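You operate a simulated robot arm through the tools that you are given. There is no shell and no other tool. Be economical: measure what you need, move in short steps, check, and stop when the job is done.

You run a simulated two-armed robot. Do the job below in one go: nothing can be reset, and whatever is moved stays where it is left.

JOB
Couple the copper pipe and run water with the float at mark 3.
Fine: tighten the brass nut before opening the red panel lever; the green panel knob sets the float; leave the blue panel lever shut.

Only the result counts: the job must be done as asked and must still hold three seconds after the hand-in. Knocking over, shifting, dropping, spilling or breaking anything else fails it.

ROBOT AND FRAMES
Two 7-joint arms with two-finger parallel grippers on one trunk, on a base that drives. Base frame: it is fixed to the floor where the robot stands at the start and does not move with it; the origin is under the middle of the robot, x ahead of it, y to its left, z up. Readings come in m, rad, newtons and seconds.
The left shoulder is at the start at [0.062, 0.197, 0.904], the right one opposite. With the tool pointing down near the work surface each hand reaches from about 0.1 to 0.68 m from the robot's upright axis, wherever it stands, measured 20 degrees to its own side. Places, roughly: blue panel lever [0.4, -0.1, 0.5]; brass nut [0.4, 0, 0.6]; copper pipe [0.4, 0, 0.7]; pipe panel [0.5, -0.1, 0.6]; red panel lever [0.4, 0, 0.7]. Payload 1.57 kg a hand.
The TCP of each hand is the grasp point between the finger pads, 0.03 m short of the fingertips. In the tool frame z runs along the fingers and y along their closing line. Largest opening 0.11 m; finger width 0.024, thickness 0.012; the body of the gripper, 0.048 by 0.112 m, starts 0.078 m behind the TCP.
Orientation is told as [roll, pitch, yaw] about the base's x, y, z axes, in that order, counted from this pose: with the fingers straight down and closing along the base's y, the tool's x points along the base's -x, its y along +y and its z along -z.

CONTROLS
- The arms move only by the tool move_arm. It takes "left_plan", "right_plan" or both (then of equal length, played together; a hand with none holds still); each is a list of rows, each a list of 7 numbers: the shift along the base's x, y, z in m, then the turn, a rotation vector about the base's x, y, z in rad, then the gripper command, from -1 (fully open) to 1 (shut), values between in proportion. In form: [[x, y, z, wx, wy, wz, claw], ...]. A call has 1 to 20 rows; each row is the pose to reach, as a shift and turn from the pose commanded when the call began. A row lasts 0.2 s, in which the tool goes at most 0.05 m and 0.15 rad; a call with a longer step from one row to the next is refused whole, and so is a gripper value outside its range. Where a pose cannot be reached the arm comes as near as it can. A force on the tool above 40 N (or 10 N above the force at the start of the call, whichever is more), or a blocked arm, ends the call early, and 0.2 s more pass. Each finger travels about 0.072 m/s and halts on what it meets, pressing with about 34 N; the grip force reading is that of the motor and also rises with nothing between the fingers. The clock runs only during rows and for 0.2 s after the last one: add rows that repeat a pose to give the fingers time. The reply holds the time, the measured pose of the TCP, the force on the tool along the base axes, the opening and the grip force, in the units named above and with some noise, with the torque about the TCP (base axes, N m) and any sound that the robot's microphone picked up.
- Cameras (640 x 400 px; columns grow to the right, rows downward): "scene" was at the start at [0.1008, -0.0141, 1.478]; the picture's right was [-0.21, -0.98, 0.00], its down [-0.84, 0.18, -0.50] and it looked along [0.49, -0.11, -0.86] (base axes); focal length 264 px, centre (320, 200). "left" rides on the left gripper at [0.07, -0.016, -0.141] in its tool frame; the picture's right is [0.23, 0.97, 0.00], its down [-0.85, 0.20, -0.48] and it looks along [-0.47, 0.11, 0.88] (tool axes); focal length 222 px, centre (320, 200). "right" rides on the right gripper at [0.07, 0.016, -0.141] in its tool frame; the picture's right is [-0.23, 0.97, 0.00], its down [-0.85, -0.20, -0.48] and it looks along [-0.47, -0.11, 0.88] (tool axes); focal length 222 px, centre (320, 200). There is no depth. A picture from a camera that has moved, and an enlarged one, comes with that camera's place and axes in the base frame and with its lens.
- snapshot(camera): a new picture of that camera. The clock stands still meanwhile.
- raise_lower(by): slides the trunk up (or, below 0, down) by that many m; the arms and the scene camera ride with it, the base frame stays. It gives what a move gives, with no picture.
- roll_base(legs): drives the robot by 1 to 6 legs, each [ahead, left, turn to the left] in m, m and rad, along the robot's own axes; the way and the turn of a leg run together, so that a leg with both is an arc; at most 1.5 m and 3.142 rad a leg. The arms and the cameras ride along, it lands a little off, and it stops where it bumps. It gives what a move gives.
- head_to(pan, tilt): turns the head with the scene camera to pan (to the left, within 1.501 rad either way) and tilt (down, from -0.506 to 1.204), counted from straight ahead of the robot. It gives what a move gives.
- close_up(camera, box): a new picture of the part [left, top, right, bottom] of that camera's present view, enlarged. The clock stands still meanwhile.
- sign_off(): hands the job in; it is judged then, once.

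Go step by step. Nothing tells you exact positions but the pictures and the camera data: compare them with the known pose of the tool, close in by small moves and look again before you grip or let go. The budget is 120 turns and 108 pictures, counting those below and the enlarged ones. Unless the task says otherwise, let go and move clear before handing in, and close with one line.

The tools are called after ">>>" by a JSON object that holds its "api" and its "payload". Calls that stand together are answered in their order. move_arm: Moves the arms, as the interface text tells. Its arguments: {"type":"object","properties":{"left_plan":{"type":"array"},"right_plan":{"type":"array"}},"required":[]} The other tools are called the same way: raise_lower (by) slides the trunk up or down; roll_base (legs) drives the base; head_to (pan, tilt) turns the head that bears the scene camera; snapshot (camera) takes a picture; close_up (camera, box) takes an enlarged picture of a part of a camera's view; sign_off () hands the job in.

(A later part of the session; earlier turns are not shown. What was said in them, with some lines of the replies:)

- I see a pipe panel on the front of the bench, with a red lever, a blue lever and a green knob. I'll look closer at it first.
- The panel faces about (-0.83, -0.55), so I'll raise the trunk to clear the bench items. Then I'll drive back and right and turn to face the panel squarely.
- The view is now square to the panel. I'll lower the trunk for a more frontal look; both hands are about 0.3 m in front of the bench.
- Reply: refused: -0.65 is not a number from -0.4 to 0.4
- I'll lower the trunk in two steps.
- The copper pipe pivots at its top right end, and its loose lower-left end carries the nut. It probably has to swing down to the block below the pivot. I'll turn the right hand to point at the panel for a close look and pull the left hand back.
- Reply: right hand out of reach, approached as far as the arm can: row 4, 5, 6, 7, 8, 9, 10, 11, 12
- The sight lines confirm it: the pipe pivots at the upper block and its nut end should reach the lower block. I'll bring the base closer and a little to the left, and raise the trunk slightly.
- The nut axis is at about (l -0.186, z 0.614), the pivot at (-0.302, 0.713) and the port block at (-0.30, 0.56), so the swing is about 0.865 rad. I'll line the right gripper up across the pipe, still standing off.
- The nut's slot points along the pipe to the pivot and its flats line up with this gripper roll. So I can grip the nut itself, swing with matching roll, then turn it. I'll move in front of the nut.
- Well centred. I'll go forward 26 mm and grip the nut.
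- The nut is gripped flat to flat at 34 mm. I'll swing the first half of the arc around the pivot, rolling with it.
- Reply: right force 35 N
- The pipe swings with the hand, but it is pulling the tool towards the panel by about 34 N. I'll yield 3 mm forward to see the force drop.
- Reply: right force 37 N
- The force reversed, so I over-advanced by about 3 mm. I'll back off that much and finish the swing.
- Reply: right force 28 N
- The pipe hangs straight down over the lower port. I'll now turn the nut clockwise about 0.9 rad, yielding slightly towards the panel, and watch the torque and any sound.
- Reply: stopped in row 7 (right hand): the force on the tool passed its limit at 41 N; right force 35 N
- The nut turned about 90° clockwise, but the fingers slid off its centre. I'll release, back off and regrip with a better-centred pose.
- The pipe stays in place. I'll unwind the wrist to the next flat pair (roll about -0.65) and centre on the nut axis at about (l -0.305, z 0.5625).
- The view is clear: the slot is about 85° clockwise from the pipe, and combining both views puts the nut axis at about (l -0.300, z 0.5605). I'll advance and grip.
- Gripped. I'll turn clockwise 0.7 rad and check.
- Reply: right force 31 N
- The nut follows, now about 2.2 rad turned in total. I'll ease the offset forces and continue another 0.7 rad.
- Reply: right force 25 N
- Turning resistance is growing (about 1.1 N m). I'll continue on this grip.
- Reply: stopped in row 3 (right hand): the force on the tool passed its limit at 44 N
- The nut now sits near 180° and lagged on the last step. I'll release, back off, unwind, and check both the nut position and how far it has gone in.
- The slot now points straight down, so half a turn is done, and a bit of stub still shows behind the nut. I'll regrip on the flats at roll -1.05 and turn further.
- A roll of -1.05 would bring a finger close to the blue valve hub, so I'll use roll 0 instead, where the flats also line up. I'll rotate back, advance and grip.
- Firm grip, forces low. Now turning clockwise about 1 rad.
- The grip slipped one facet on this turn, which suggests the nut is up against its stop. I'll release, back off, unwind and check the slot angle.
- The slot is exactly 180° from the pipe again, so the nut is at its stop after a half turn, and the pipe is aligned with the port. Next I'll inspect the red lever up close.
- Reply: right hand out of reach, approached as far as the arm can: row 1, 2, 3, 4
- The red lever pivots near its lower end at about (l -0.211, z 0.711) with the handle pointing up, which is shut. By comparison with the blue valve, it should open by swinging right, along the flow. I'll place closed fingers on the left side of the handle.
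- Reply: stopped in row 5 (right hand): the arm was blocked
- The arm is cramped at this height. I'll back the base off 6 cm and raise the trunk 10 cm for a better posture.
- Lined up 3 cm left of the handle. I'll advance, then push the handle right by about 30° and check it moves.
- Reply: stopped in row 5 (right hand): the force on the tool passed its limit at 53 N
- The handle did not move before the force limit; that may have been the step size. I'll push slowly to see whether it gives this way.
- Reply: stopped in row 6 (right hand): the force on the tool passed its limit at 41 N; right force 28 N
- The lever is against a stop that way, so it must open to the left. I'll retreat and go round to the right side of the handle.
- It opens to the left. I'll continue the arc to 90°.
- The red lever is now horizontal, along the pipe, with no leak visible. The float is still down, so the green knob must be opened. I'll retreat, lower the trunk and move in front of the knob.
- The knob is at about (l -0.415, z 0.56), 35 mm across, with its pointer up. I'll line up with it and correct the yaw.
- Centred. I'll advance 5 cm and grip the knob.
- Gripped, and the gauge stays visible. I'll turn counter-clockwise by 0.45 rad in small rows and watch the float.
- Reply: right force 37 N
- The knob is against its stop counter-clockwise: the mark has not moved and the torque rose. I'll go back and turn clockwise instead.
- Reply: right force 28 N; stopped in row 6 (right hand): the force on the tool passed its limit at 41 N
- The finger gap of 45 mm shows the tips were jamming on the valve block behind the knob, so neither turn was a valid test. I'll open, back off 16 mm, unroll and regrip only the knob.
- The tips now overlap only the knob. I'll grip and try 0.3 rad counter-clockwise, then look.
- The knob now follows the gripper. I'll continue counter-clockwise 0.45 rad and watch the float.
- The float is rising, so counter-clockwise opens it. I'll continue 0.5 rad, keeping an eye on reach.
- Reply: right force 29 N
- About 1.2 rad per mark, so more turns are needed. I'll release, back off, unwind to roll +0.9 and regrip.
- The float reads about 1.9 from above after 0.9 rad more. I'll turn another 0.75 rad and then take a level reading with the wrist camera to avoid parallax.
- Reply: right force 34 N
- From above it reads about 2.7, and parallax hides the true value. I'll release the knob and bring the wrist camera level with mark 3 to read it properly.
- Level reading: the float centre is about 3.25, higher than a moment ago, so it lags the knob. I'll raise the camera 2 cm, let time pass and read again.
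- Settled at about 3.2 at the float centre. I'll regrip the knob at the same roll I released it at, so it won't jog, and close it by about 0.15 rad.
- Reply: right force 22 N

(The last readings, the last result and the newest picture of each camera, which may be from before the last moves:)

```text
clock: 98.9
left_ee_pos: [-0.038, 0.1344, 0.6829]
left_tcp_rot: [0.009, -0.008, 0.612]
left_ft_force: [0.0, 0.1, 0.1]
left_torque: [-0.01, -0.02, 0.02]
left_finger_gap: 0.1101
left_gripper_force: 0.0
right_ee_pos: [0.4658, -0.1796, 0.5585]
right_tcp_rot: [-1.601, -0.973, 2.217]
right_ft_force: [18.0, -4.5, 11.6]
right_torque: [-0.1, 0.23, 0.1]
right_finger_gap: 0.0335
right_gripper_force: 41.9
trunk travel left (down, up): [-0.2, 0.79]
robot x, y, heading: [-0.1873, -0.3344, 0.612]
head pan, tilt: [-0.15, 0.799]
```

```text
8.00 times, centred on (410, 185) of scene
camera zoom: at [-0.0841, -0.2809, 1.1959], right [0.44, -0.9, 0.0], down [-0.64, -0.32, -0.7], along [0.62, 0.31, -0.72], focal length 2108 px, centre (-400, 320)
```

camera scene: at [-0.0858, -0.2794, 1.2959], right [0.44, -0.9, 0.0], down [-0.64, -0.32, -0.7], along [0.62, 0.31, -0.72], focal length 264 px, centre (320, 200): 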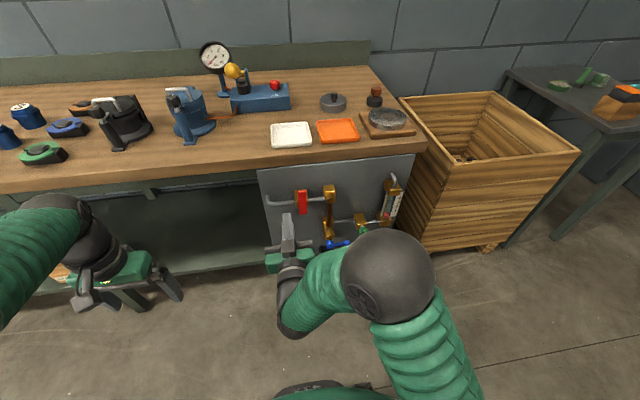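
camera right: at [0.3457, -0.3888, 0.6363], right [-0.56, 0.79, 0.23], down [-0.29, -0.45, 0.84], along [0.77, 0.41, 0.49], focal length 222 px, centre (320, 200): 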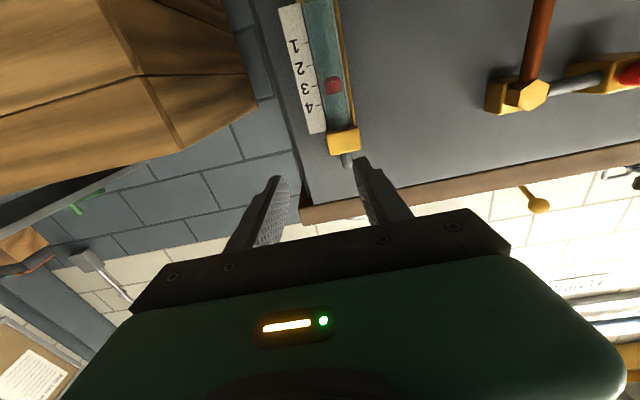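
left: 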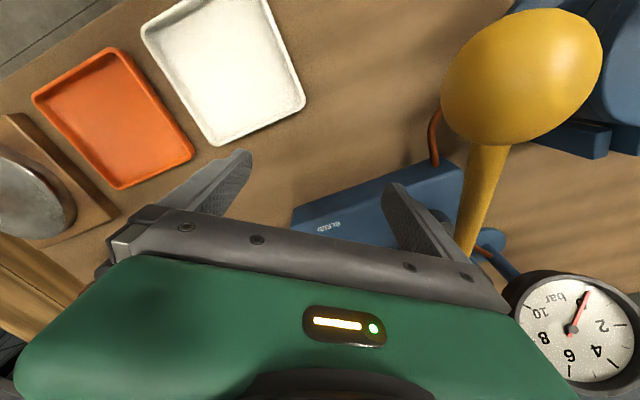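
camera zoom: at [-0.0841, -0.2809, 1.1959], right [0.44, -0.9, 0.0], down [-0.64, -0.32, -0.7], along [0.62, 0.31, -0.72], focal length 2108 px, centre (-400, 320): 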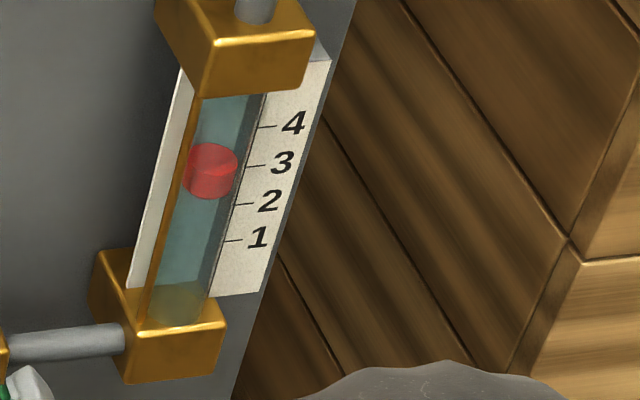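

The float dropped about 0.16 mark, to roughly 3.0. I'll release, back off and do a level check.

>>> {"api": "move_arm", "payload": {"right_plan": [[0, 0, 0, 0, 0, 0, 0.0], [0, 0, 0, 0, 0, 0, 0.0], [-0.0326, -0.0231, 0, 0, 0, 0, 0.0], [-0.0653, -0.0462, 0, 0, 0, 0, 0.0], [-0.0537, -0.0625, 0.029, 0.1028, 0.0711, 0, 0.0], [-0.0422, -0.0788, 0.058, 0.2055, 0.1423, 0, 0.0], [-0.0306, -0.0951, 0.087, 0.3083, 0.2134, 0, 0.0], [-0.0191, -0.1114, 0.116, 0.411, 0.2845, 0, 0.0], [-0.0075, -0.1277, 0.145, 0.4932, 0.3414, 0, 0.0], [0.0041, -0.144, 0.167, 0.4932, 0.3414, 0, 0.0], [0.0041, -0.144, 0.167, 0.4932, 0.3414, 0, 0.0], [0.0041, -0.144, 0.167, 0.4932, 0.3414, 0, 0.0], [0.0041, -0.144, 0.167, 0.4932, 0.3414, 0, 0.0]]}}

>>> {"api": "close_up", "payload": {"camera": "right", "box": [270, 10, 380, 130]}}

>>> {"api": "close_up", "payload": {"camera": "scene", "box": [255, 155, 435, 265]}}

```text
clock: 101.7
left_ee_pos: [-0.0392, 0.1355, 0.6816]
left_tcp_rot: [0.006, -0.009, 0.61]
left_ft_force: [0.1, 0.1, 0.3]
left_torque: [0.04, -0.01, 0.0]
left_finger_gap: 0.1099
left_gripper_force: 0.0
right_ee_pos: [0.4667, -0.322, 0.7246]
right_tcp_rot: [3.014, -1.55, -2.401]
right_ft_force: [0.0, 0.1, 0.4]
right_torque: [0.01, 0.01, -0.02]
right_finger_gap: 0.0551
right_gripper_force: 0.1
trunk travel left (down, up): [-0.2, 0.79]
robot x, y, heading: [-0.1832, -0.3354, 0.61]
head pan, tilt: [-0.15, 0.799]
```

```text
3.33 times, centred on (325, 70) of right
camera zoom: at [0.3448, -0.3896, 0.6523], right [-0.56, 0.79, 0.23], down [-0.29, -0.45, 0.84], along [0.77, 0.41, 0.49], focal length 740 px, centre (303, 633)
```

zoom: 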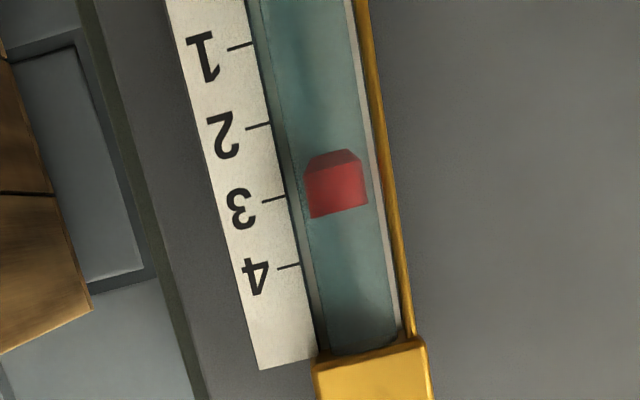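

```text
3.56 times, centred on (345, 210) of scene
camera zoom: at [-0.0848, -0.2799, 1.1958], right [0.44, -0.9, 0.0], down [-0.64, -0.32, -0.7], along [0.62, 0.31, -0.72], focal length 937 px, centre (231, 164)
```

zoom: 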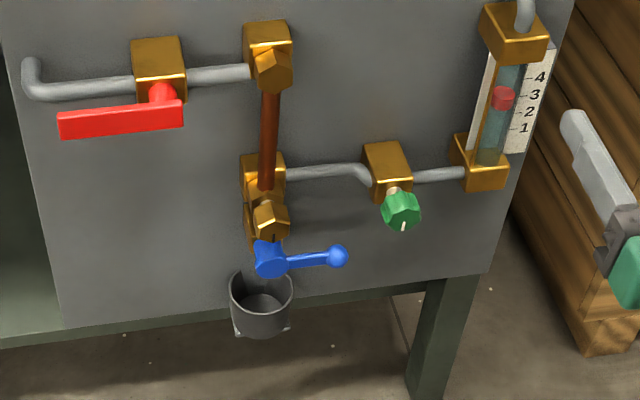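

Everything checks out: the nut is at its stop, the red lever is fully open, blue is still shut, no leak shows, and the float holds at mark 3. Both hands are clear, so I'm handing in.

>>> {"api": "sign_off", "payload": {}}

```text
The job is handed in.
```

The copper pipe is coupled and its brass nut is tightened to the stop. Water is running through the open red lever with the float at mark 3 (I read it at about 3.0 to 3.1), and the blue lever is still shut.
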